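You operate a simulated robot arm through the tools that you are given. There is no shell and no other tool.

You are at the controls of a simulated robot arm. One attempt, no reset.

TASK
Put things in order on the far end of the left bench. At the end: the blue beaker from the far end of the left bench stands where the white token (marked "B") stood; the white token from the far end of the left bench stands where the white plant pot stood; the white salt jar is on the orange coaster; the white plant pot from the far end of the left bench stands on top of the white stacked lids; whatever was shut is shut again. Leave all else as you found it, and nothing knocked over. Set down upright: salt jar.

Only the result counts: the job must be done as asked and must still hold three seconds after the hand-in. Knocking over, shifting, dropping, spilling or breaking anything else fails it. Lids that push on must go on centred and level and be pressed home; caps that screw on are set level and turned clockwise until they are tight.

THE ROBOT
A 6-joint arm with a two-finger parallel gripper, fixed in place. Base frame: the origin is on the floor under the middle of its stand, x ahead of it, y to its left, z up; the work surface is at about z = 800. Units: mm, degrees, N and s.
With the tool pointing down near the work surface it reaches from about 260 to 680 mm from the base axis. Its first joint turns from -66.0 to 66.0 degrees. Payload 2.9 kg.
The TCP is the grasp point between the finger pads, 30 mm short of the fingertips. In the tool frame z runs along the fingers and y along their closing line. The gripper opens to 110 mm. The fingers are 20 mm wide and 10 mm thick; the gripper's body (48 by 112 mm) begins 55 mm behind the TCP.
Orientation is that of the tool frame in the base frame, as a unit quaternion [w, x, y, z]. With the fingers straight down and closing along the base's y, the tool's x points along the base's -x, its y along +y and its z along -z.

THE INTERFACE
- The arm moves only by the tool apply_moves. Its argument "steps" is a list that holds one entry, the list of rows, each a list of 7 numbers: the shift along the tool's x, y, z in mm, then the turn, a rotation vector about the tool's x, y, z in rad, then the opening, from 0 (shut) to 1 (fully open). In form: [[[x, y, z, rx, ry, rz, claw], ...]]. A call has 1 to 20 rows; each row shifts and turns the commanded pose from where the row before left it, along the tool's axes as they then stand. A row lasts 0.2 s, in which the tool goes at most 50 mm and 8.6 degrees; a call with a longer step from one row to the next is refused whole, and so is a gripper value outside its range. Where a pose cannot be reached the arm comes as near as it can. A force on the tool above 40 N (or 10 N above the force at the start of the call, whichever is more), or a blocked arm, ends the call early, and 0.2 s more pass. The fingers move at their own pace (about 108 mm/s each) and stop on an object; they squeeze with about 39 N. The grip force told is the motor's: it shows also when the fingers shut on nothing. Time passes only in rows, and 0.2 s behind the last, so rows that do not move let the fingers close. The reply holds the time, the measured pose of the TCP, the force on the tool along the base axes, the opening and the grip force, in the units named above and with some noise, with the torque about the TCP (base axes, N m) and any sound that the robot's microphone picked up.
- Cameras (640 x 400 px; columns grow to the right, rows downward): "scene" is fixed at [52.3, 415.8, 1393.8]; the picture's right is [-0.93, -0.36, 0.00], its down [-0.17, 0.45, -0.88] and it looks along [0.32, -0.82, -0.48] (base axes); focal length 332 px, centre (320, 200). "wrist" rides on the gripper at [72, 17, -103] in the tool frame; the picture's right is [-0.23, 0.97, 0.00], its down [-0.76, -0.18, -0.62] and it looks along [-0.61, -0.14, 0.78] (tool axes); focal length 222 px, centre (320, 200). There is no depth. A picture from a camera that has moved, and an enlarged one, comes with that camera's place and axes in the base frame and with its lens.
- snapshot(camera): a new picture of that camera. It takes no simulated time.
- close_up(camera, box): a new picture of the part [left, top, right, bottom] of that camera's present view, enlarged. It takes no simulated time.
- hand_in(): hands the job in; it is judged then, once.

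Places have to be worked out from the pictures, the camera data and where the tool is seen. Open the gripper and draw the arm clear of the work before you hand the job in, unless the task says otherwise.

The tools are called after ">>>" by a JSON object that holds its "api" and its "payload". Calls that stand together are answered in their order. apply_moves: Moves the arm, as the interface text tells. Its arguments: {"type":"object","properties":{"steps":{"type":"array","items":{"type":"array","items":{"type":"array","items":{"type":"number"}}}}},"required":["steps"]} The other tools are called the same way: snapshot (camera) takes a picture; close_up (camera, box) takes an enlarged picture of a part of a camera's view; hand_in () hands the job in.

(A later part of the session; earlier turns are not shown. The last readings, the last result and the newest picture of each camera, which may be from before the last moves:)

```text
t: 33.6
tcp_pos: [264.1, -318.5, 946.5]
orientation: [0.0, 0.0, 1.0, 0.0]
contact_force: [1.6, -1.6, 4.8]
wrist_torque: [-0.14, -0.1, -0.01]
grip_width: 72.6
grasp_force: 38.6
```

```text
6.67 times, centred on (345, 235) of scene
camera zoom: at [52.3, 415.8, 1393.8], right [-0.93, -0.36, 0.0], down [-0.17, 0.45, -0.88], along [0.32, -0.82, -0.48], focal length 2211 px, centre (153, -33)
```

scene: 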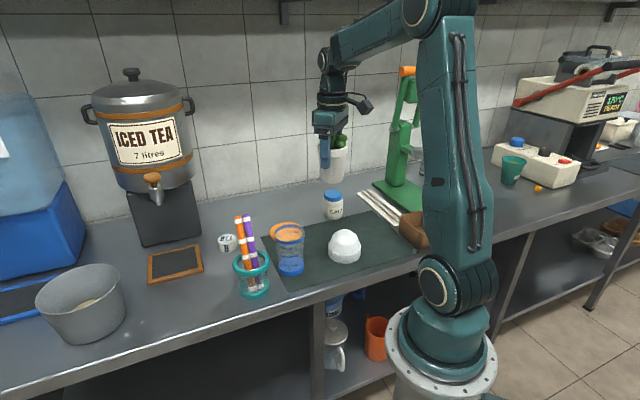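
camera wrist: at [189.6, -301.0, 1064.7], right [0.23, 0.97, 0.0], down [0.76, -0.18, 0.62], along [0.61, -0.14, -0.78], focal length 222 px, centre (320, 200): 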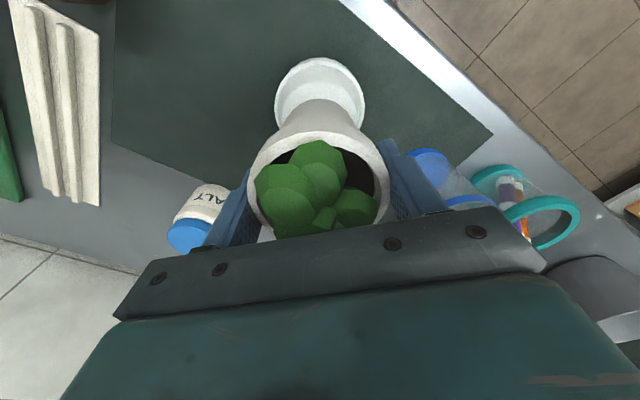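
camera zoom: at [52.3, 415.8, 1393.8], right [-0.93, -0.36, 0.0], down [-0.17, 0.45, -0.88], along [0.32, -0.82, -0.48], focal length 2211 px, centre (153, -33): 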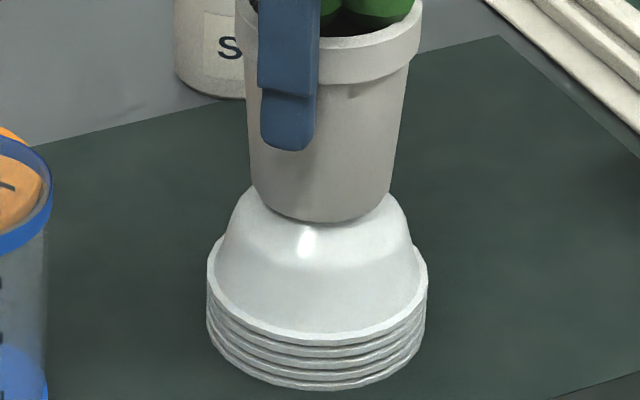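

The pot is centred within a millimetre or two on the lids. I relax another half millimetre and then open the fingers.

>>> {"api": "apply_moves", "payload": {"steps": [[[0, 0, -0.5, 0, 0, 0, 0], [0, 0, 0, 0, 0, 0, 0], [0, 0, 0, 0, 0, 0, 0.7], [0, 0, 0, 0, 0, 0, 0.8], [0, 0, 0, 0, 0, 0, 0.9], [0, 0, 0, 0, 0, 0, 1], [0, 0, 0, 0, 0, 0, 1], [0, 0, 0, 0, 0, 0, 1]]]}}

>>> {"api": "close_up", "payload": {"camera": "scene", "box": [300, 170, 390, 275]}}

>>> {"api": "snapshot", "payload": {"camera": "wrist"}}

```text
t: 35.4
tcp_pos: [264.5, -317.9, 946.1]
orientation: [0.0, 0.0, 1.0, 0.001]
contact_force: [-0.7, 0.5, 0.5]
wrist_torque: [0.01, -0.03, 0.02]
grip_width: 110.1
grasp_force: 0.1
```

```text
3.81 times, centred on (345, 222) of scene
camera zoom: at [52.3, 415.8, 1393.8], right [-0.93, -0.36, 0.0], down [-0.17, 0.45, -0.88], along [0.32, -0.82, -0.48], focal length 1264 px, centre (225, 114)
```

zoom: 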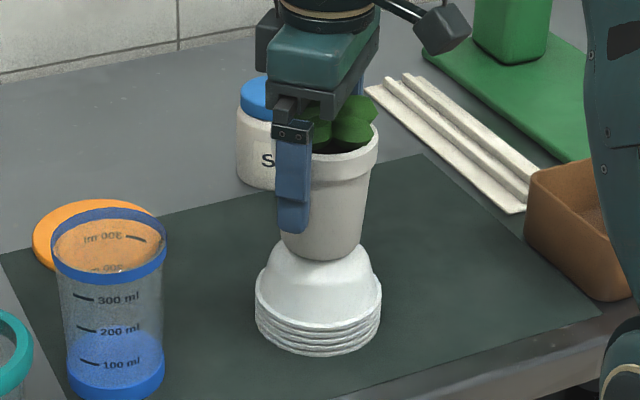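

```text
taken
camera wrist: at [191.2, -301.5, 1049.9], right [0.23, 0.97, 0.0], down [0.76, -0.18, 0.62], along [0.61, -0.14, -0.78], focal length 222 px, centre (320, 200)
```

wrist: 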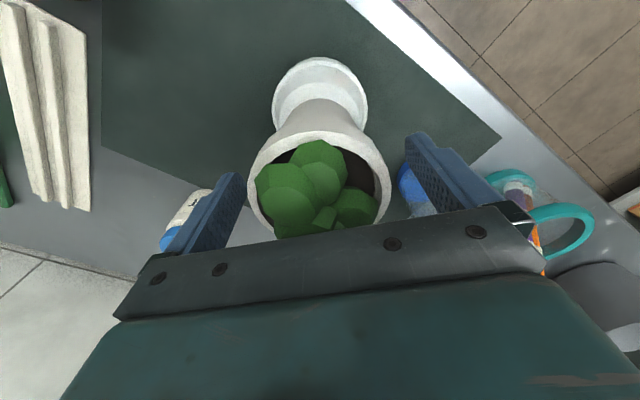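

The pot stands steadily on the lids. I rise straight up and go over to the token.

>>> {"api": "apply_moves", "payload": {"steps": [[[0, 0, -5, 0, 0, 0, 1], [0, 0, -10, 0, 0, 0, 1], [0, 0, -15, 0, 0, 0, 1], [0, 0, -25, 0, 0, 0, 1], [0, 0, -30, 0, 0, 0, 1], [0, 0, -30, 0, 0, 0, 1], [0, 0, -15, 0, 0, 0, 1], [-20, 5, 0, 0, 0, 0, 1], [-35, 9, 0, 0, 0, 0, 1], [-40, 10.5, 0, 0, 0, 0, 1], [-40, 10.5, 0, 0, 0, 0, 1], [-40, 10.5, 0, 0, 0, 0, 1], [-40, 10.5, 0, 0, 0, 0, 1], [-40, 10.5, 0, 0, 0, 0, 1], [-40, 10.5, 10, 0, 0, 0, 1], [-26, 7, 20, 0, 0, 0, 1], [-15, 4, 25, 0, 0, 0, 1], [0, 0, 22, 0, 0, 0, 1], [0, 0, 0, 0, 0, 0, 1]]]}}

>>> {"api": "snapshot", "payload": {"camera": "wrist"}}

>>> {"api": "snapshot", "payload": {"camera": "scene"}}

```text
t: 39.4
tcp_pos: [599.5, -231.2, 999.4]
orientation: [0.001, -0.001, 1.0, 0.0]
contact_force: [0.4, -0.1, 0.7]
wrist_torque: [-0.03, -0.04, 0.0]
grip_width: 110.0
grasp_force: 0.0
```

```text
taken
camera wrist: at [527.3, -215.2, 1103.2], right [0.23, 0.97, 0.0], down [0.76, -0.18, 0.62], along [0.61, -0.14, -0.78], focal length 222 px, centre (320, 200)
```

wrist: 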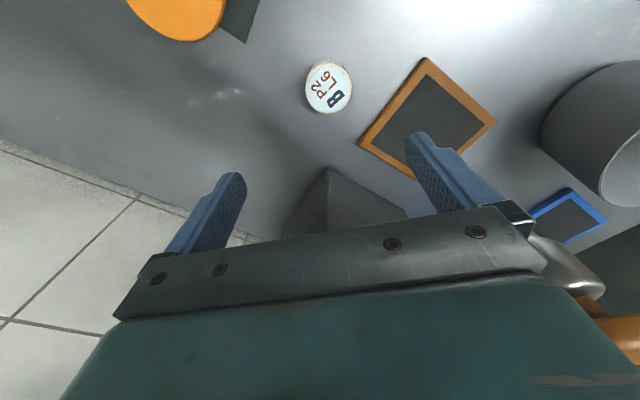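

```text
taken
```

scene: 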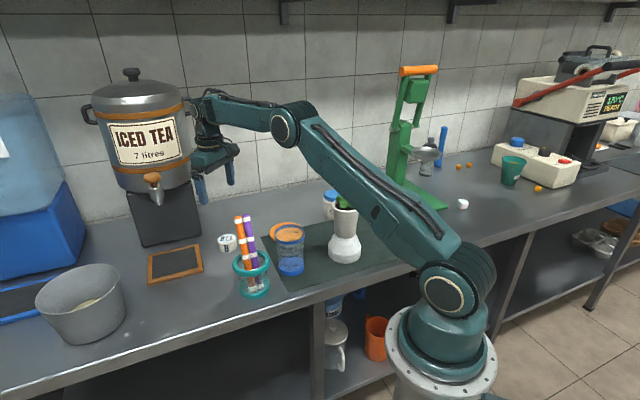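

The token is straight below. I enlarge to fix its centre.

>>> {"api": "close_up", "payload": {"camera": "wrist", "box": [280, 40, 380, 140]}}

>>> {"api": "close_up", "payload": {"camera": "scene", "box": [200, 220, 260, 270]}}

>>> {"api": "close_up", "payload": {"camera": "scene", "box": [80, 60, 260, 270]}}

```text
4.00 times, centred on (330, 90) of wrist
camera zoom: at [527.3, -215.2, 1103.2], right [0.23, 0.97, 0.0], down [0.76, -0.18, 0.62], along [0.61, -0.14, -0.78], focal length 888 px, centre (280, 640)
```

zoom: 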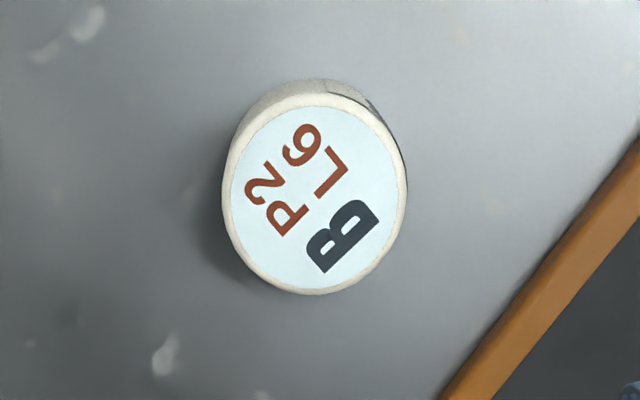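

```text
8.00 times, centred on (230, 245) of scene
camera zoom: at [52.3, 415.8, 1393.8], right [-0.93, -0.36, 0.0], down [-0.17, 0.45, -0.88], along [0.32, -0.82, -0.48], focal length 2653 px, centre (1040, -160)
```

zoom: 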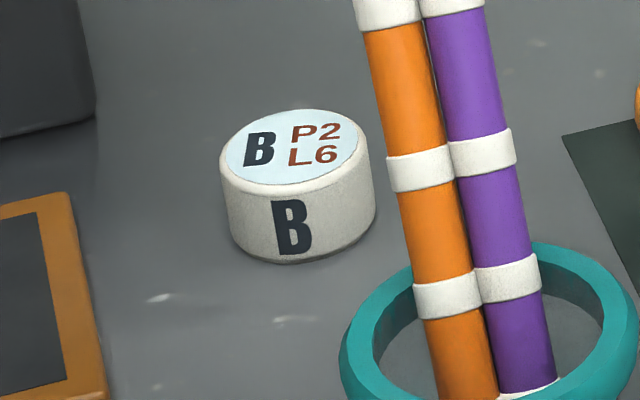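

```text
1.90 times, centred on (170, 165) of scene
camera zoom: at [52.3, 415.8, 1393.8], right [-0.93, -0.36, 0.0], down [-0.17, 0.45, -0.88], along [0.32, -0.82, -0.48], focal length 632 px, centre (606, 267)
```

zoom: 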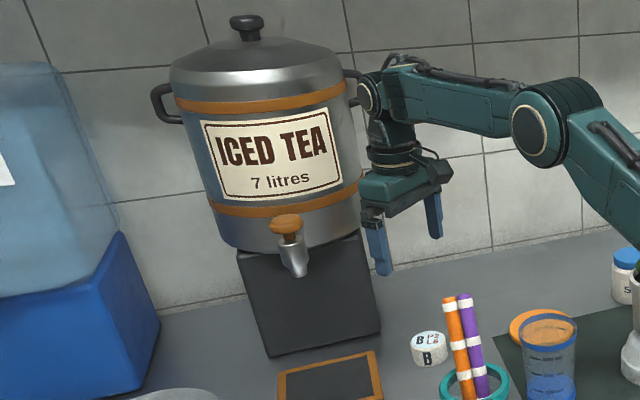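

By the wrist view the token centre is near (588, -219), top about z = 829, diameter ≈ 53. I shift over it and come down part way, with the fingers opened to about 80 mm, to verify.

>>> {"api": "apply_moves", "payload": {"steps": [[[4, 4, 5, 0, 0, 0, 1], [4, 4, 15, 0, 0, 0, 0.9], [4, 3, 20, 0, 0, 0, 0.8], [0, 0, 20, 0, 0, 0, 0.72], [0, 0, 20, 0, 0, 0, 0.72], [0, 0, 10, 0, 0, 0, 0.72], [0, 0, 5, 0, 0, 0, 0.72], [0, 0, 0, 0, 0, 0, 0.72]]]}}

>>> {"api": "snapshot", "payload": {"camera": "wrist"}}

>>> {"api": "close_up", "payload": {"camera": "wrist", "box": [260, 60, 380, 180]}}

>>> {"api": "close_up", "payload": {"camera": "scene", "box": [140, 120, 270, 270]}}

```text
t: 41.2
tcp_pos: [586.5, -220.0, 903.9]
orientation: [0.0, 0.0, 1.0, 0.001]
contact_force: [0.1, 0.7, 0.2]
wrist_torque: [0.03, 0.02, 0.0]
grip_width: 79.2
grasp_force: 0.0
```

```text
taken
camera wrist: at [514.4, -202.8, 1007.6], right [0.23, 0.97, 0.0], down [0.76, -0.18, 0.62], along [0.61, -0.14, -0.78], focal length 222 px, centre (320, 200)
```

wrist: 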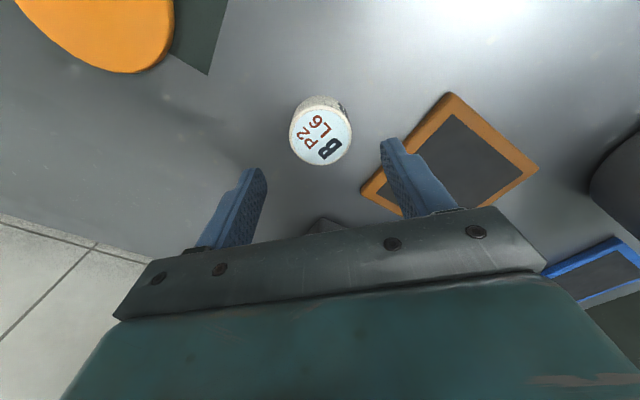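

```text
3.33 times, centred on (320, 120) of wrist
camera zoom: at [514.4, -202.8, 1007.6], right [0.23, 0.97, 0.0], down [0.76, -0.18, 0.62], along [0.61, -0.14, -0.78], focal length 740 px, centre (320, 467)
```

zoom: 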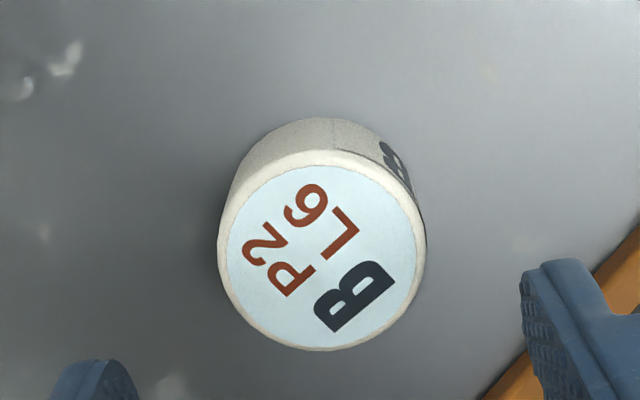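

```text
2.67 times, centred on (205, 195) of scene
camera zoom: at [52.3, 415.8, 1393.8], right [-0.93, -0.36, 0.0], down [-0.17, 0.45, -0.88], along [0.32, -0.82, -0.48], focal length 884 px, centre (627, 213)
```

zoom: 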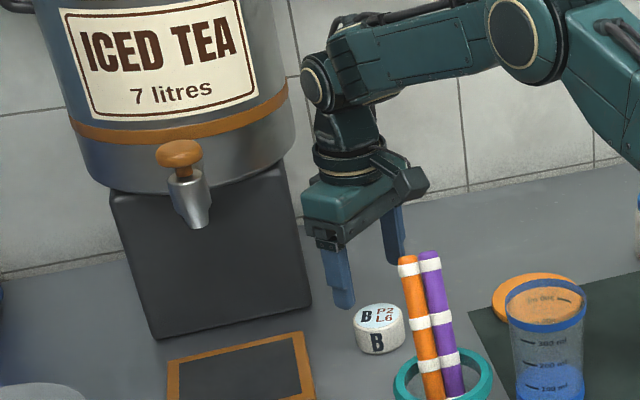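

The token is centred in y and 2 mm ahead in x: centre ≈ (589, -219.5). I correct and descend to z ≈ 834.

>>> {"api": "apply_moves", "payload": {"steps": [[[-1, 0, 10, 0, 0, 0, 0.72], [-1, 0, 15, 0, 0, 0, 0.72], [0, 0, 15, 0, 0, 0, 0.72], [0, 0, 12, 0, 0, 0, 0.72], [0, 0, 8, 0, 0, 0, 0.72], [0, 0, 6, 0, 0, 0, 0.72], [0, 0, 4, 0, 0, 0, 0.72], [0, 0, 0, 0, 0, 0, 0.72]]]}}

>>> {"api": "snapshot", "payload": {"camera": "wrist"}}

>>> {"api": "close_up", "payload": {"camera": "scene", "box": [180, 180, 290, 280]}}

```text
t: 43.0
tcp_pos: [591.0, -219.1, 833.2]
orientation: [0.0, 0.0, 1.0, 0.0]
contact_force: [-0.1, 0.0, -0.5]
wrist_torque: [0.01, 0.03, 0.02]
grip_width: 79.3
grasp_force: 0.1
```

```text
taken
camera wrist: at [517.5, -202.4, 937.9], right [0.23, 0.97, 0.0], down [0.76, -0.18, 0.62], along [0.61, -0.14, -0.78], focal length 222 px, centre (320, 200)
```

wrist: 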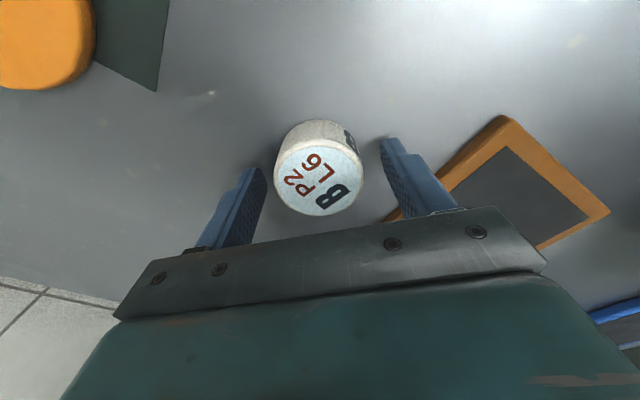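

```text
4.00 times, centred on (235, 230) of scene
camera zoom: at [52.3, 415.8, 1393.8], right [-0.93, -0.36, 0.0], down [-0.17, 0.45, -0.88], along [0.32, -0.82, -0.48], focal length 1327 px, centre (660, 80)
```

zoom: 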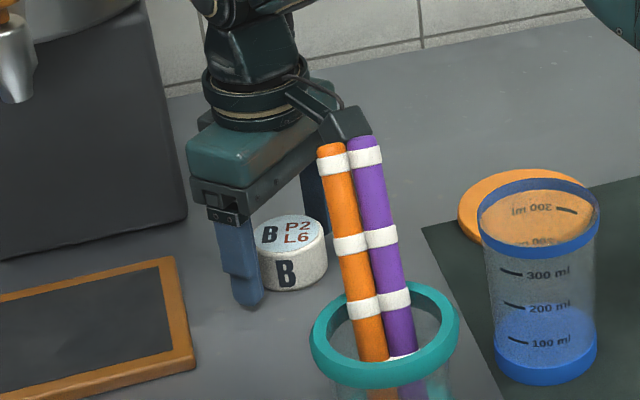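

The token sits centred between the fingertips. I close on it and lift a few millimetres to test.

>>> {"api": "apply_moves", "payload": {"steps": [[[0, 0, 0, 0, 0, 0, 0.5], [0, 0, 0, 0, 0, 0, 0.3], [0, 0, 0, 0, 0, 0, 0], [0, 0, 0, 0, 0, 0, 0], [0, 0, 0, 0, 0, 0, 0], [0, 0, -2, 0, 0, 0, 0], [0, 0, -4, 0, 0, 0, 0], [0, 0, -6, 0, 0, 0, 0], [0, 0, 0, 0, 0, 0, 0]]]}}

>>> {"api": "snapshot", "payload": {"camera": "wrist"}}

>>> {"api": "close_up", "payload": {"camera": "scene", "box": [180, 180, 290, 280]}}

```text
t: 45.0
tcp_pos: [589.2, -219.7, 845.9]
orientation: [0.0, 0.0, 1.0, 0.0]
contact_force: [-0.6, 0.1, -0.8]
wrist_torque: [0.02, 0.03, 0.04]
grip_width: 50.1
grasp_force: 39.2
```

```text
taken
camera wrist: at [517.1, -202.5, 950.8], right [0.23, 0.97, 0.0], down [0.76, -0.18, 0.62], along [0.61, -0.14, -0.78], focal length 222 px, centre (320, 200)
```

wrist: 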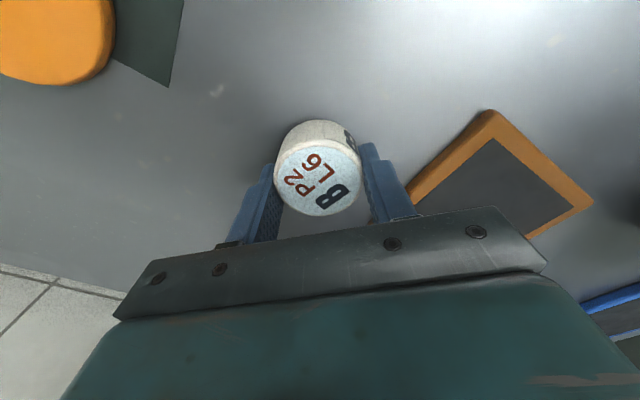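

```text
4.00 times, centred on (235, 230) of scene
camera zoom: at [52.3, 415.8, 1393.8], right [-0.93, -0.36, 0.0], down [-0.17, 0.45, -0.88], along [0.32, -0.82, -0.48], focal length 1327 px, centre (660, 80)
```

zoom: 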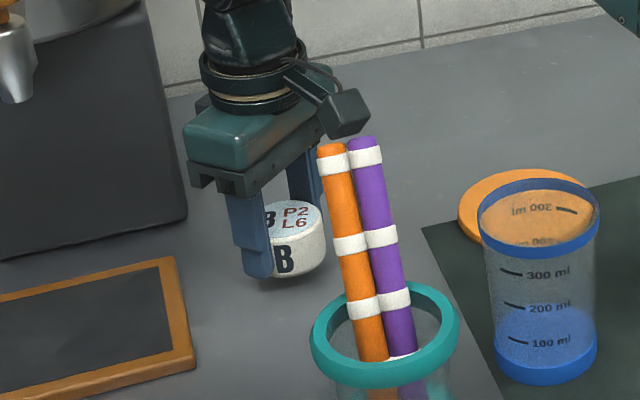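

Token held (light). I lift it to z ≈ 960 and carry it to above the pot's original place (546.5, -7).

>>> {"api": "apply_moves", "payload": {"steps": [[[0, 0, -8, 0, 0, 0, 0], [0, 0, -12, 0, 0, 0, 0], [0, 0, -15, 0, 0, 0, 0], [0, 0, -18, 0, 0, 0, 0], [0, 0, -18, 0, 0, 0, 0], [0, 0, -18, 0, 0, 0, 0], [0, 0, -14, 0, 0, 0, 0], [0, 0, -9.7, 0, 0, 0, 0], [0, 0, 0, 0, 0, 0, 0]]]}}

>>> {"api": "apply_moves", "payload": {"steps": [[[1.5, 7, 0, 0, 0, 0, 0], [2.5, 13, 0, 0, 0, 0, 0], [3.6, 18, 0, 0, 0, 0, 0], [3.6, 18, 0, 0, 0, 0, 0], [3.6, 18, 0, 0, 0, 0, 0], [3.6, 18, 0, 0, 0, 0, 0], [3.6, 18, 0, 0, 0, 0, 0], [3.6, 18, 0, 0, 0, 0, 0], [3.6, 18, 0, 0, 0, 0, 0], [3.6, 18, 0, 0, 0, 0, 0], [3.6, 18, 0, 0, 0, 0, 0], [3.6, 15, 0, 0, 0, 0, 0], [3.3, 14.8, 0, 0, 0, 0, 0], [0, 0, 0, 0, 0, 0, 0]]]}}

>>> {"api": "snapshot", "payload": {"camera": "wrist"}}

>>> {"api": "snapshot", "payload": {"camera": "scene"}}

```text
t: 47.0
tcp_pos: [589.9, -218.9, 957.2]
orientation: [0.001, 0.0, 1.0, -0.001]
contact_force: [0.3, -0.3, 0.1]
wrist_torque: [-0.04, -0.02, -0.02]
grip_width: 50.1
grasp_force: 38.4
```

```text
t: 50.0
tcp_pos: [546.6, -6.9, 959.3]
orientation: [0.0, -0.001, 1.0, 0.0]
contact_force: [-0.1, -0.6, -0.3]
wrist_torque: [0.02, 0.04, -0.02]
grip_width: 49.8
grasp_force: 38.8
```

```text
taken
camera wrist: at [473.4, 9.5, 1063.0], right [0.23, 0.97, 0.0], down [0.76, -0.18, 0.62], along [0.61, -0.14, -0.78], focal length 222 px, centre (320, 200)
```

wrist: 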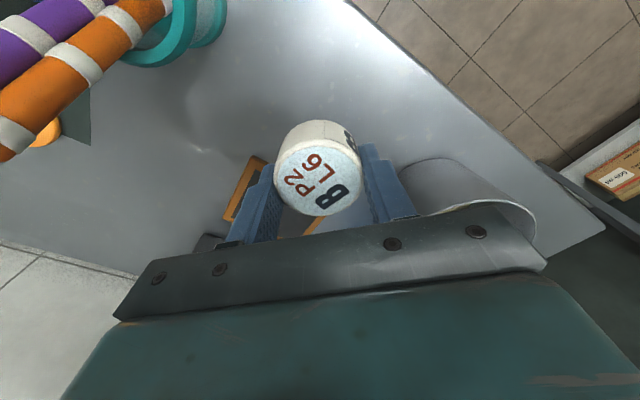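

```text
taken
```

scene: 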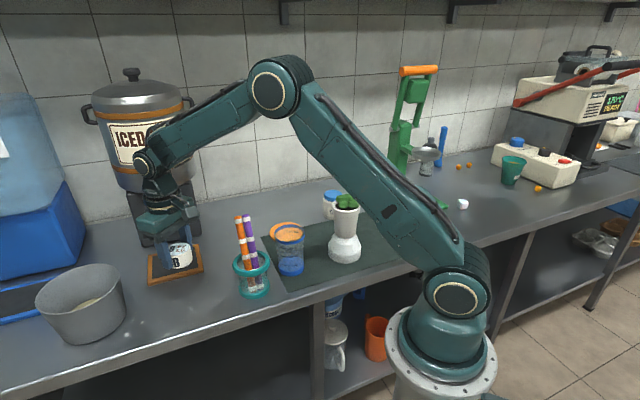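

Now at (546.5, -7). I lower the token toward the bench, slowing near the surface.

>>> {"api": "apply_moves", "payload": {"steps": [[[0, 0, 8, 0, 0, 0, 0], [0, 0, 15, 0, 0, 0, 0], [0, 0, 18, 0, 0, 0, 0], [0, 0, 18, 0, 0, 0, 0], [0, 0, 18, 0, 0, 0, 0], [0, 0, 16, 0, 0, 0, 0], [0, 0, 12, 0, 0, 0, 0], [0, 0, 8, 0, 0, 0, 0], [0, 0, 5, 0, 0, 0, 0], [0, 0, 3, 0, 0, 0, 0], [0, 0, 1, 0, 0, 0, 0], [0, 0, 0, 0, 0, 0, 0]]]}}

>>> {"api": "close_up", "payload": {"camera": "scene", "box": [140, 240, 230, 320]}}

>>> {"api": "snapshot", "payload": {"camera": "wrist"}}

```text
t: 52.6
tcp_pos: [546.7, -8.1, 837.5]
orientation: [0.001, 0.0, 1.0, 0.0]
contact_force: [0.8, -0.9, 0.6]
wrist_torque: [0.01, -0.02, -0.03]
grip_width: 50.1
grasp_force: 39.2
```

```text
5.00 times, centred on (185, 280) of scene
camera zoom: at [52.3, 415.8, 1393.8], right [-0.93, -0.36, 0.0], down [-0.17, 0.45, -0.88], along [0.32, -0.82, -0.48], focal length 1658 px, centre (995, -200)
```

zoom: 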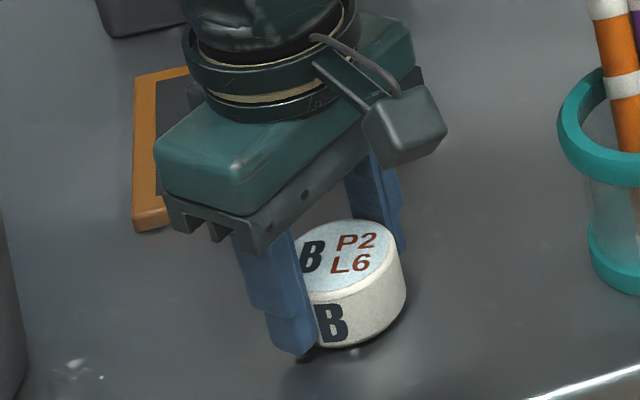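

```text
taken
camera wrist: at [473.7, 9.4, 941.3], right [0.23, 0.97, 0.0], down [0.76, -0.18, 0.62], along [0.61, -0.14, -0.78], focal length 222 px, centre (320, 200)
```

wrist: 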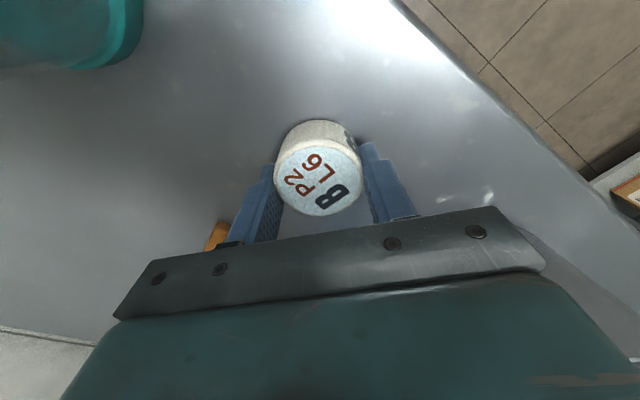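

Position matches the pot's old place in the scene view. I lower the last few millimetres, watching the force.

>>> {"api": "apply_moves", "payload": {"steps": [[[0, 0, 1, 0, 0, 0, 0], [0, 0, 1, 0, 0, 0, 0], [0, 0, 0.7, 0, 0, 0, 0], [0, 0, 0, 0, 0, 0, 0]]]}}

>>> {"api": "close_up", "payload": {"camera": "scene", "box": [140, 240, 230, 320]}}

```text
t: 53.6
tcp_pos: [546.5, -7.0, 833.6]
orientation: [-0.001, 0.0, 1.0, -0.001]
contact_force: [-0.8, -0.3, -0.6]
wrist_torque: [-0.03, 0.02, 0.01]
grip_width: 49.9
grasp_force: 38.7
```

```text
5.00 times, centred on (185, 280) of scene
camera zoom: at [52.3, 415.8, 1393.8], right [-0.93, -0.36, 0.0], down [-0.17, 0.45, -0.88], along [0.32, -0.82, -0.48], focal length 1658 px, centre (995, -200)
```

zoom: 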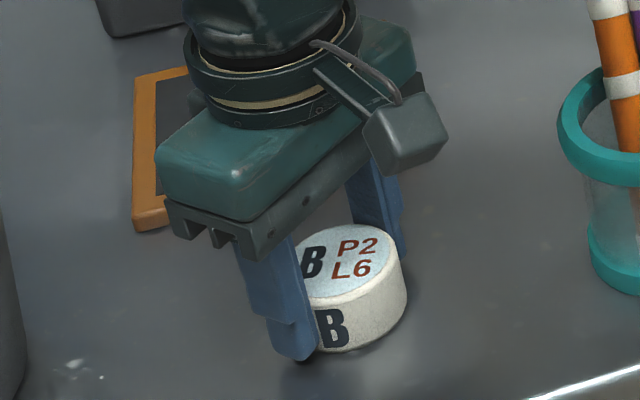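

No contact yet; half-millimetre steps further.

>>> {"api": "apply_moves", "payload": {"steps": [[[0, 0, 0.5, 0, 0, 0, 0], [0, 0, 0.5, 0, 0, 0, 0], [0, 0, 0, 0, 0, 0, 0]]]}}

>>> {"api": "close_up", "payload": {"camera": "scene", "box": [170, 270, 230, 320]}}

```text
t: 54.4
tcp_pos: [546.3, -9.0, 834.3]
orientation: [0.001, 0.0, 1.0, 0.0]
contact_force: [-2.0, 0.8, 16.8]
wrist_torque: [0.03, 0.26, -0.02]
grip_width: 50.0
grasp_force: 39.3
```

```text
8.00 times, centred on (200, 295) of scene
camera zoom: at [52.0, 415.9, 1393.8], right [-0.93, -0.36, 0.0], down [-0.17, 0.45, -0.88], along [0.32, -0.82, -0.48], focal length 2653 px, centre (1280, -560)
```

zoom: 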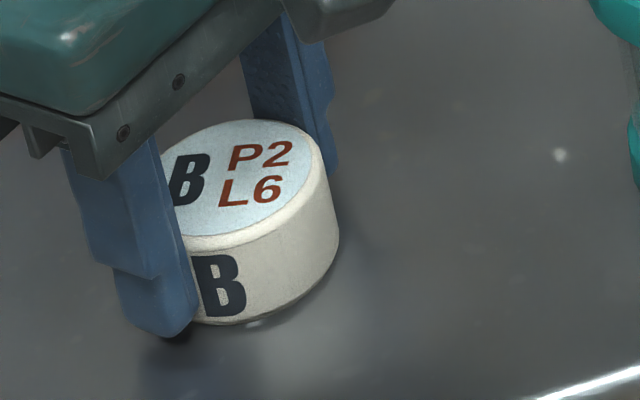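

Firm contact (16.8 N), the token is on the bench. I ease up a touch and release it.

>>> {"api": "apply_moves", "payload": {"steps": [[[0, 0, -0.5, 0, 0, 0, 0], [0, 0, 0, 0, 0, 0, 0], [0, 0, 0, 0, 0, 0, 0.5], [0, 0, 0, 0, 0, 0, 0.6], [0, 0, 0, 0, 0, 0, 0.72], [0, 0, 0, 0, 0, 0, 0.72], [0, 0, 0, 0, 0, 0, 0.72]]]}}

>>> {"api": "snapshot", "payload": {"camera": "wrist"}}

```text
t: 56.0
tcp_pos: [546.0, -7.3, 834.1]
orientation: [0.0, 0.0, 1.0, 0.0]
contact_force: [0.2, -0.5, -1.1]
wrist_torque: [0.01, 0.02, 0.01]
grip_width: 78.9
grasp_force: 0.0
```

```text
taken
camera wrist: at [473.4, 9.7, 938.0], right [0.23, 0.97, 0.0], down [0.76, -0.18, 0.62], along [0.61, -0.14, -0.78], focal length 222 px, centre (320, 200)
```

wrist: 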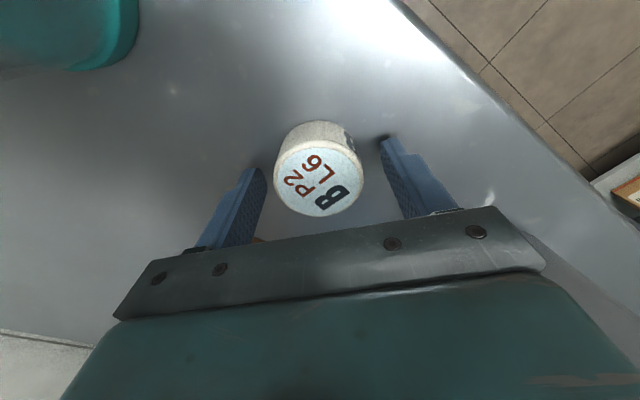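

Token released at the pot's old place. I rise and go over to look at the beaker.

>>> {"api": "apply_moves", "payload": {"steps": [[[0, 0, -5, 0, 0, 0, 0.72], [0, 0, -15, 0, 0, 0, 0.72], [0, 0, -25, 0, 0, 0, 0.8], [0, 0, -35, 0, 0, 0, 0.9], [0, 0, -40, 0, 0, 0, 1], [0, 0, -40, 0, 0, 0, 1], [0, 0, -40, 0, 0, 0, 1], [0, 0, -35, 0, 0, 0, 1], [15, -18, -10, 0, 0, 0, 1], [25, -30, 0, 0, 0, 0, 1], [30, -35, 0, 0, 0, 0, 1], [30, -35, 0, 0, 0, 0, 1], [30, -35, 0, 0, 0, 0, 1], [16, -20, 0, 0, 0, 0, 1], [10, -10, 0, 0, 0, 0, 1], [0, 0, 0, 0, 0, 0, 1]]]}}

>>> {"api": "snapshot", "payload": {"camera": "wrist"}}

>>> {"api": "snapshot", "payload": {"camera": "scene"}}

>>> {"api": "close_up", "payload": {"camera": "scene", "box": [140, 240, 230, 320]}}

```text
t: 59.4
tcp_pos: [390.7, -190.3, 1078.3]
orientation: [-0.001, 0.0, 1.0, 0.0]
contact_force: [-0.2, 0.1, 0.8]
wrist_torque: [-0.04, 0.04, 0.03]
grip_width: 110.0
grasp_force: 0.1
```

```text
taken
camera wrist: at [317.5, -174.0, 1182.2], right [0.23, 0.97, 0.0], down [0.76, -0.18, 0.62], along [0.61, -0.14, -0.78], focal length 222 px, centre (320, 200)
```

wrist: 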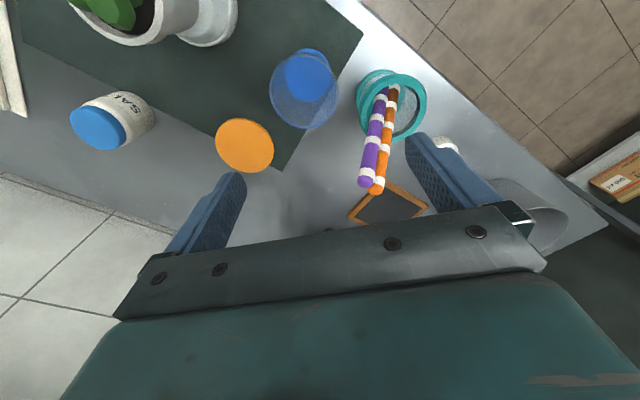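

```text
taken
```

scene: 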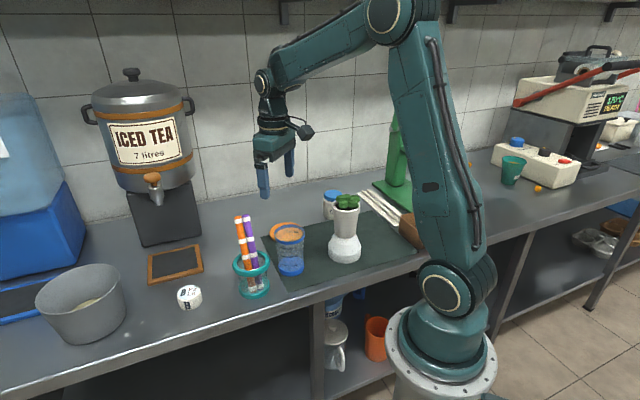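

```text
5.00 times, centred on (185, 280) of scene
camera zoom: at [52.3, 415.8, 1393.8], right [-0.93, -0.36, 0.0], down [-0.17, 0.45, -0.88], along [0.32, -0.82, -0.48], focal length 1658 px, centre (995, -200)
```

zoom: 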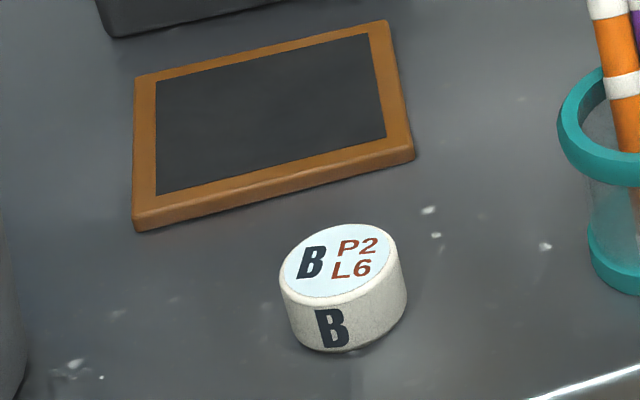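

The token's place matches the pot's. Now I enlarge the beaker, jug and coaster in the wrist view.

>>> {"api": "close_up", "payload": {"camera": "wrist", "box": [200, 30, 440, 200]}}

>>> {"api": "close_up", "payload": {"camera": "scene", "box": [220, 200, 320, 310]}}

```text
2.35 times, centred on (320, 115) of wrist
camera zoom: at [317.5, -174.0, 1182.2], right [0.23, 0.97, 0.0], down [0.76, -0.18, 0.62], along [0.61, -0.14, -0.78], focal length 523 px, centre (320, 400)
```

zoom: 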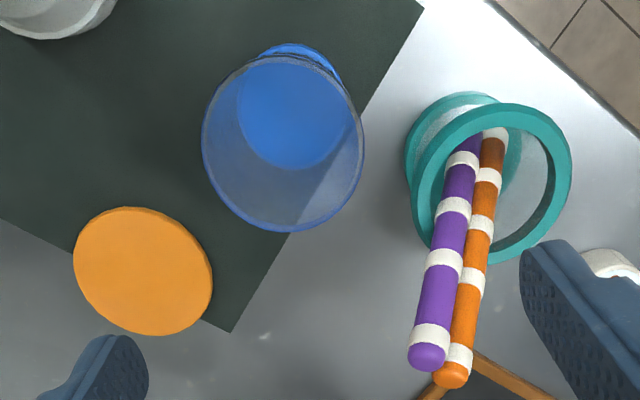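

```text
3.64 times, centred on (270, 255) of scene
camera zoom: at [52.3, 415.8, 1393.8], right [-0.93, -0.36, 0.0], down [-0.17, 0.45, -0.88], along [0.32, -0.82, -0.48], focal length 1206 px, centre (502, 0)
```

zoom: 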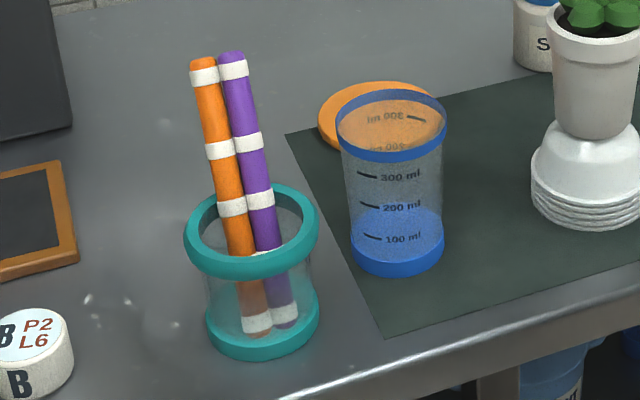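

Beaker centre ≈ (378, -206.5), rim diameter ≈ 80 at z ≈ 905; the jug at (430, -101) is close, so I turn the gripper 25° to keep the finger away from it and move above the beaker.

>>> {"api": "apply_moves", "payload": {"steps": [[[0, 0, 0, 0, 0, -0.1454, 1], [0, 0, 0, 0, 0, -0.1454, 1], [0, 0, 0, 0, 0, -0.1455, 1], [9, -4.5, 0, 0, 0, 0, 1], [9.5, -4.9, 0, 0, 0, 0, 1], [0, 0, 20, 0, 0, 0, 1], [0, 0, 30, 0, 0, 0, 1], [0, 0, 30, 0, 0, 0, 1], [0, 0, 20, 0, 0, 0, 1], [0, 0, 10, 0, 0, 0, 1], [0, 0, 0, 0, 0, 0, 1]]]}}

>>> {"api": "snapshot", "payload": {"camera": "wrist"}}

>>> {"api": "close_up", "payload": {"camera": "scene", "box": [210, 140, 390, 310]}}

```text
t: 61.8
tcp_pos: [378.8, -207.6, 970.1]
orientation: [0.0, -0.216, 0.976, 0.0]
contact_force: [0.8, 0.7, -0.1]
wrist_torque: [-0.02, 0.03, -0.03]
grip_width: 110.2
grasp_force: 0.1
```

```text
taken
camera wrist: at [304.8, -223.3, 1073.8], right [-0.21, 0.98, 0.0], down [0.77, 0.16, 0.62], along [0.61, 0.13, -0.78], focal length 222 px, centre (320, 200)
```

wrist: 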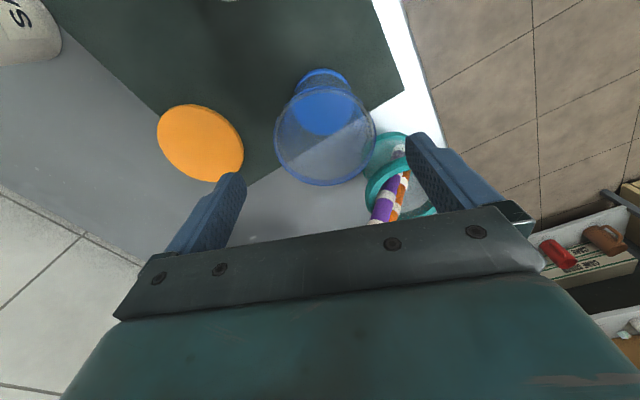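

```text
2.35 times, centred on (300, 225) of scene
camera zoom: at [52.3, 415.8, 1393.8], right [-0.93, -0.36, 0.0], down [-0.17, 0.45, -0.88], along [0.32, -0.82, -0.48], focal length 780 px, centre (367, 141)
```

zoom: 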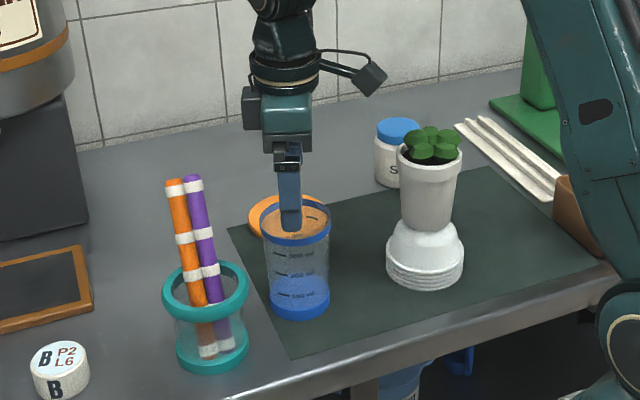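

I enlarge to refine the beaker centring before going down.

>>> {"api": "close_up", "payload": {"camera": "wrist", "box": [250, 50, 400, 200]}}

```text
2.67 times, centred on (325, 125) of wrist
camera zoom: at [304.8, -223.3, 1073.8], right [-0.21, 0.98, 0.0], down [0.77, 0.16, 0.62], along [0.61, 0.13, -0.78], focal length 592 px, centre (307, 400)
```

zoom: 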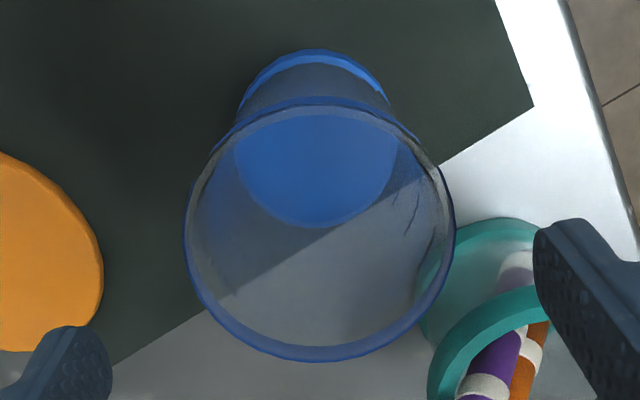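

Small correction of about 4 mm, then down to z ≈ 890 around the rim.

>>> {"api": "apply_moves", "payload": {"steps": [[[-1.6, 1.6, 5, 0, 0, 0, 1], [-1.5, 1.5, 10, 0, 0, 0, 1], [0, 0, 15, 0, 0, 0, 1], [0, 0, 15, 0, 0, 0, 1], [0, 0, 15, 0, 0, 0, 1], [0, 0, 12, 0, 0, 0, 1], [0, 0, 8, 0, 0, 0, 1], [0, 0, 0, 0, 0, 0, 1]]]}}

>>> {"api": "snapshot", "payload": {"camera": "wrist"}}

>>> {"api": "close_up", "payload": {"camera": "scene", "box": [220, 190, 340, 310]}}

```text
t: 63.6
tcp_pos: [380.0, -202.1, 887.6]
orientation: [0.0, -0.217, 0.976, 0.0]
contact_force: [0.6, 0.6, -0.2]
wrist_torque: [0.0, 0.0, -0.02]
grip_width: 110.0
grasp_force: 0.0
```

```text
taken
camera wrist: at [307.1, -217.7, 991.7], right [-0.21, 0.98, 0.0], down [0.77, 0.16, 0.62], along [0.61, 0.13, -0.78], focal length 222 px, centre (320, 200)
```

wrist: 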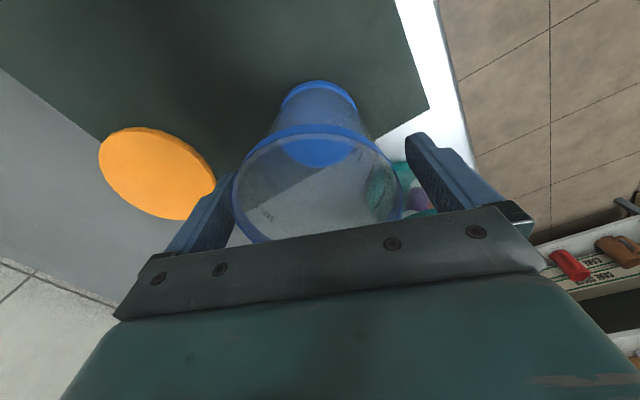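

```text
3.33 times, centred on (280, 250) of scene
camera zoom: at [52.3, 415.8, 1393.8], right [-0.93, -0.36, 0.0], down [-0.17, 0.45, -0.88], along [0.32, -0.82, -0.48], focal length 1106 px, centre (453, 33)
```

zoom: 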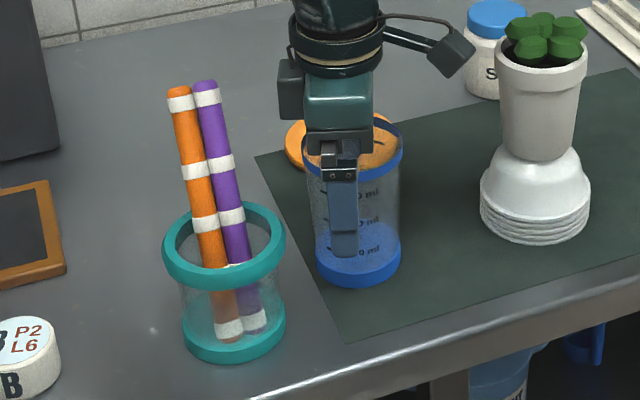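

The rim seems a few millimetres toward the camera side of the gripper's centre; I zoom to confirm.

>>> {"api": "close_up", "payload": {"camera": "wrist", "box": [220, 70, 420, 250]}}

```text
2.22 times, centred on (320, 160) of wrist
camera zoom: at [307.1, -217.7, 991.7], right [-0.21, 0.98, 0.0], down [0.77, 0.16, 0.62], along [0.61, 0.13, -0.78], focal length 494 px, centre (320, 289)
```

zoom: 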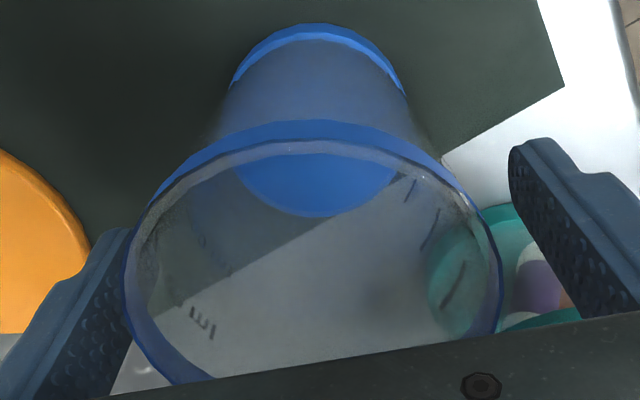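

I shift 4 mm to centre the beaker, raise slightly to grip nearer the rim band, and close gently, then test-lift a few millimetres.

>>> {"api": "apply_moves", "payload": {"steps": [[[1.9, -0.4, -3, 0, 0, 0, 1], [1.9, -0.4, -3, 0, 0, 0, 1], [0, 0, 0, 0, 0, 0, 1], [0, 0, 0, 0, 0, 0, 0.8], [0, 0, 0, 0, 0, 0, 0.7], [0, 0, 0, 0, 0, 0, 0.5], [0, 0, 0, 0, 0, 0, 0.3], [0, 0, 0, 0, 0, 0, 0], [0, 0, 0, 0, 0, 0, 0]]]}}

>>> {"api": "snapshot", "payload": {"camera": "wrist"}}

>>> {"api": "close_up", "payload": {"camera": "scene", "box": [220, 190, 340, 310]}}

```text
t: 65.6
tcp_pos: [377.3, -204.7, 893.2]
orientation: [-0.001, -0.216, 0.976, 0.0]
contact_force: [0.1, 0.4, 1.8]
wrist_torque: [-0.05, 0.01, -0.01]
grip_width: 74.7
grasp_force: 39.0
```

```text
taken
camera wrist: at [303.8, -220.6, 998.2], right [-0.21, 0.98, 0.0], down [0.77, 0.16, 0.62], along [0.61, 0.13, -0.78], focal length 222 px, centre (320, 200)
```

wrist: 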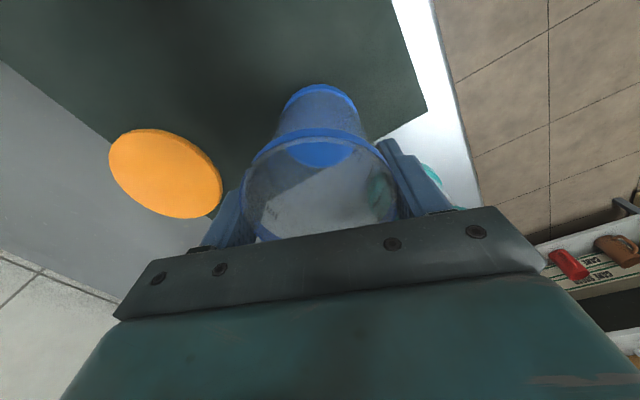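

```text
3.33 times, centred on (280, 250) of scene
camera zoom: at [52.3, 415.9, 1393.8], right [-0.93, -0.36, 0.0], down [-0.17, 0.45, -0.88], along [0.32, -0.82, -0.48], focal length 1106 px, centre (453, 33)
```

zoom: 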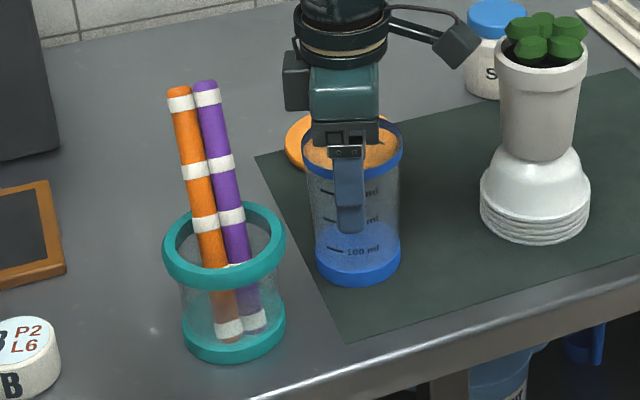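

Closed at 74.7 mm. Test lift of 10 mm.

>>> {"api": "apply_moves", "payload": {"steps": [[[0, 0, -1, 0, 0, 0, 0], [0, 0, -2, 0, 0, 0, 0], [0, 0, -3, 0, 0, 0, 0], [0, 0, -4, 0, 0, 0, 0], [0, 0, 0, 0, 0, 0, 0], [0, 0, 0, 0, 0, 0, 0]]]}}

>>> {"api": "snapshot", "payload": {"camera": "wrist"}}

>>> {"api": "close_up", "payload": {"camera": "scene", "box": [220, 190, 340, 310]}}

```text
t: 67.0
tcp_pos: [377.4, -205.1, 904.5]
orientation: [-0.001, -0.216, 0.976, 0.0]
contact_force: [0.7, 0.0, -0.4]
wrist_torque: [-0.03, 0.0, -0.03]
grip_width: 74.8
grasp_force: 39.5
```

```text
taken
camera wrist: at [303.2, -220.9, 1007.9], right [-0.21, 0.98, 0.0], down [0.77, 0.16, 0.62], along [0.61, 0.13, -0.78], focal length 222 px, centre (320, 200)
```

wrist: 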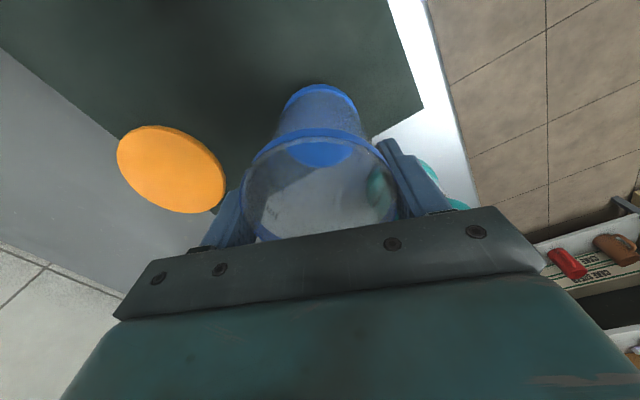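

```text
3.33 times, centred on (280, 250) of scene
camera zoom: at [52.3, 415.8, 1393.8], right [-0.93, -0.36, 0.0], down [-0.17, 0.45, -0.88], along [0.32, -0.82, -0.48], focal length 1106 px, centre (453, 33)
```

zoom: 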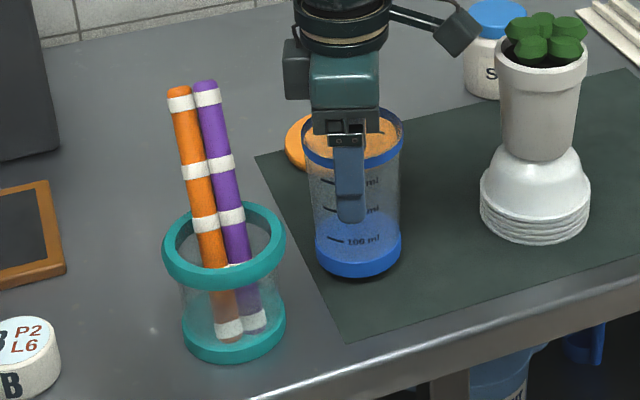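

Beaker is off the mat, held level and light. I lift it slowly to z ≈ 1105 to clear the markers.

>>> {"api": "apply_moves", "payload": {"steps": [[[0, 0, -4, 0, 0, 0, 0], [0, 0, -7, 0, 0, 0, 0], [0, 0, -10, 0, 0, 0, 0], [0, 0, -12, 0, 0, 0, 0], [0, 0, -13, 0, 0, 0, 0], [0, 0, -13, 0, 0, 0, 0], [0, 0, -13, 0, 0, 0, 0], [0, 0, -13, 0, 0, 0, 0], [0, 0, -13, 0, 0, 0, 0], [0, 0, -13, 0, 0, 0, 0], [0, 0, -13, 0, 0, 0, 0], [0, 0, -13, 0, 0, 0, 0], [0, 0, -13, 0, 0, 0, 0], [0, 0, -13, 0, 0, 0, 0], [0, 0, -12, 0, 0, 0, 0], [0, 0, -10, 0, 0, 0, 0], [0, 0, -8, 0, 0, 0, 0], [0, 0, -6, 0, 0, 0, 0], [0, 0, 0, 0, 0, 0, 0]]]}}

>>> {"api": "snapshot", "payload": {"camera": "scene"}}

>>> {"api": "snapshot", "payload": {"camera": "wrist"}}

```text
t: 71.0
tcp_pos: [375.2, -205.0, 1102.9]
orientation: [0.0, -0.217, 0.976, 0.0]
contact_force: [0.3, -0.7, -0.7]
wrist_torque: [0.01, 0.01, -0.02]
grip_width: 74.7
grasp_force: 38.9
```

```text
taken
```

scene: 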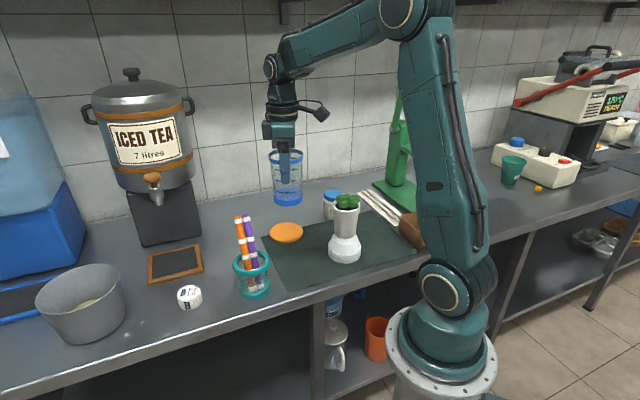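

```text
taken
camera wrist: at [302.5, -220.6, 1208.2], right [-0.21, 0.98, 0.0], down [0.77, 0.16, 0.62], along [0.61, 0.13, -0.78], focal length 222 px, centre (320, 200)
```

wrist: 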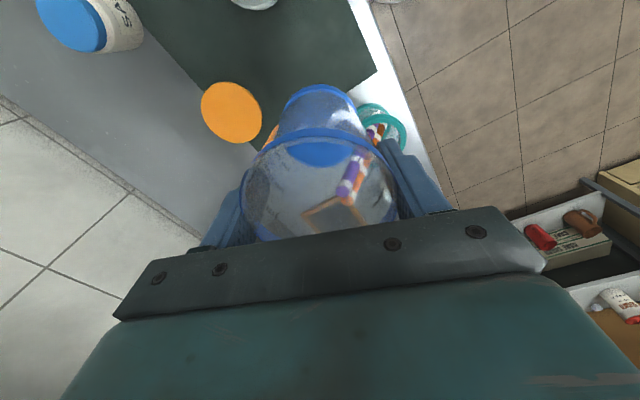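

Now across to above the token's old place (589.5, -219.5) at this height.

>>> {"api": "apply_moves", "payload": {"steps": [[[-4, -2.2, 0, 0, 0, 0, 0], [-8, -4.4, 0, 0, 0, 0, 0], [-11, -6.1, 0, 0, 0, 0, 0], [-12, -6.7, 0, 0, 0, 0, 0], [-12, -6.7, 0, 0, 0, 0, 0], [-12, -6.7, 0, 0, 0, 0, 0], [-12, -6.7, 0, 0, 0, 0, 0], [-12, -6.7, 0, 0, 0, 0, 0], [-12, -6.7, 0, 0, 0, 0, 0], [-12, -6.7, 0, 0, 0, 0, 0], [-12, -6.7, 0, 0, 0, 0, 0], [-12, -6.7, 0, 0, 0, 0, 0], [-12, -6.7, 0, 0, 0, 0, 0], [-12, -6.7, 0, 0, 0, 0, 0], [-12, -6.7, 0, 0, 0, 0, 0], [-9, -5, 0, 0, 0, 0, 0], [-7.1, -3.3, 0, 0, 0, 0, 0], [-4, -2.2, 0, 0, 0, 0, 0], [0, 0, 0, 0, 0, 0, 0]]]}}

>>> {"api": "snapshot", "payload": {"camera": "scene"}}

>>> {"api": "snapshot", "payload": {"camera": "wrist"}}

```text
t: 75.0
tcp_pos: [589.0, -219.8, 1102.2]
orientation: [0.0, -0.216, 0.976, 0.0]
contact_force: [-0.2, 0.6, 0.0]
wrist_torque: [-0.02, 0.0, -0.02]
grip_width: 74.6
grasp_force: 39.1
```

```text
taken
```

scene: 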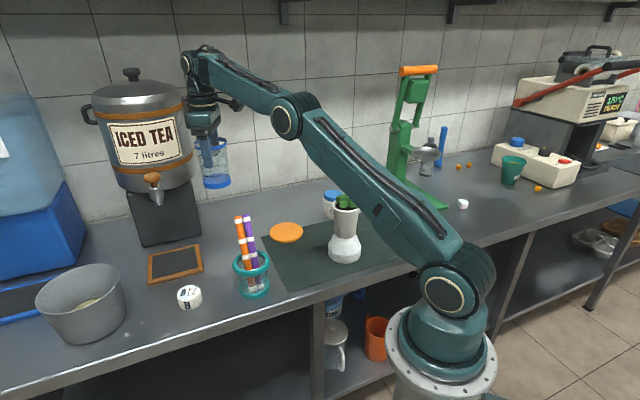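

```text
taken
camera wrist: at [516.0, -234.6, 1206.6], right [-0.21, 0.98, 0.0], down [0.77, 0.16, 0.62], along [0.61, 0.13, -0.78], focal length 222 px, centre (320, 200)
```

wrist: 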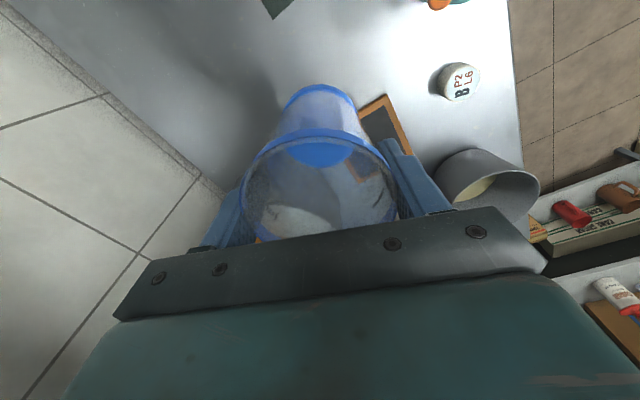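

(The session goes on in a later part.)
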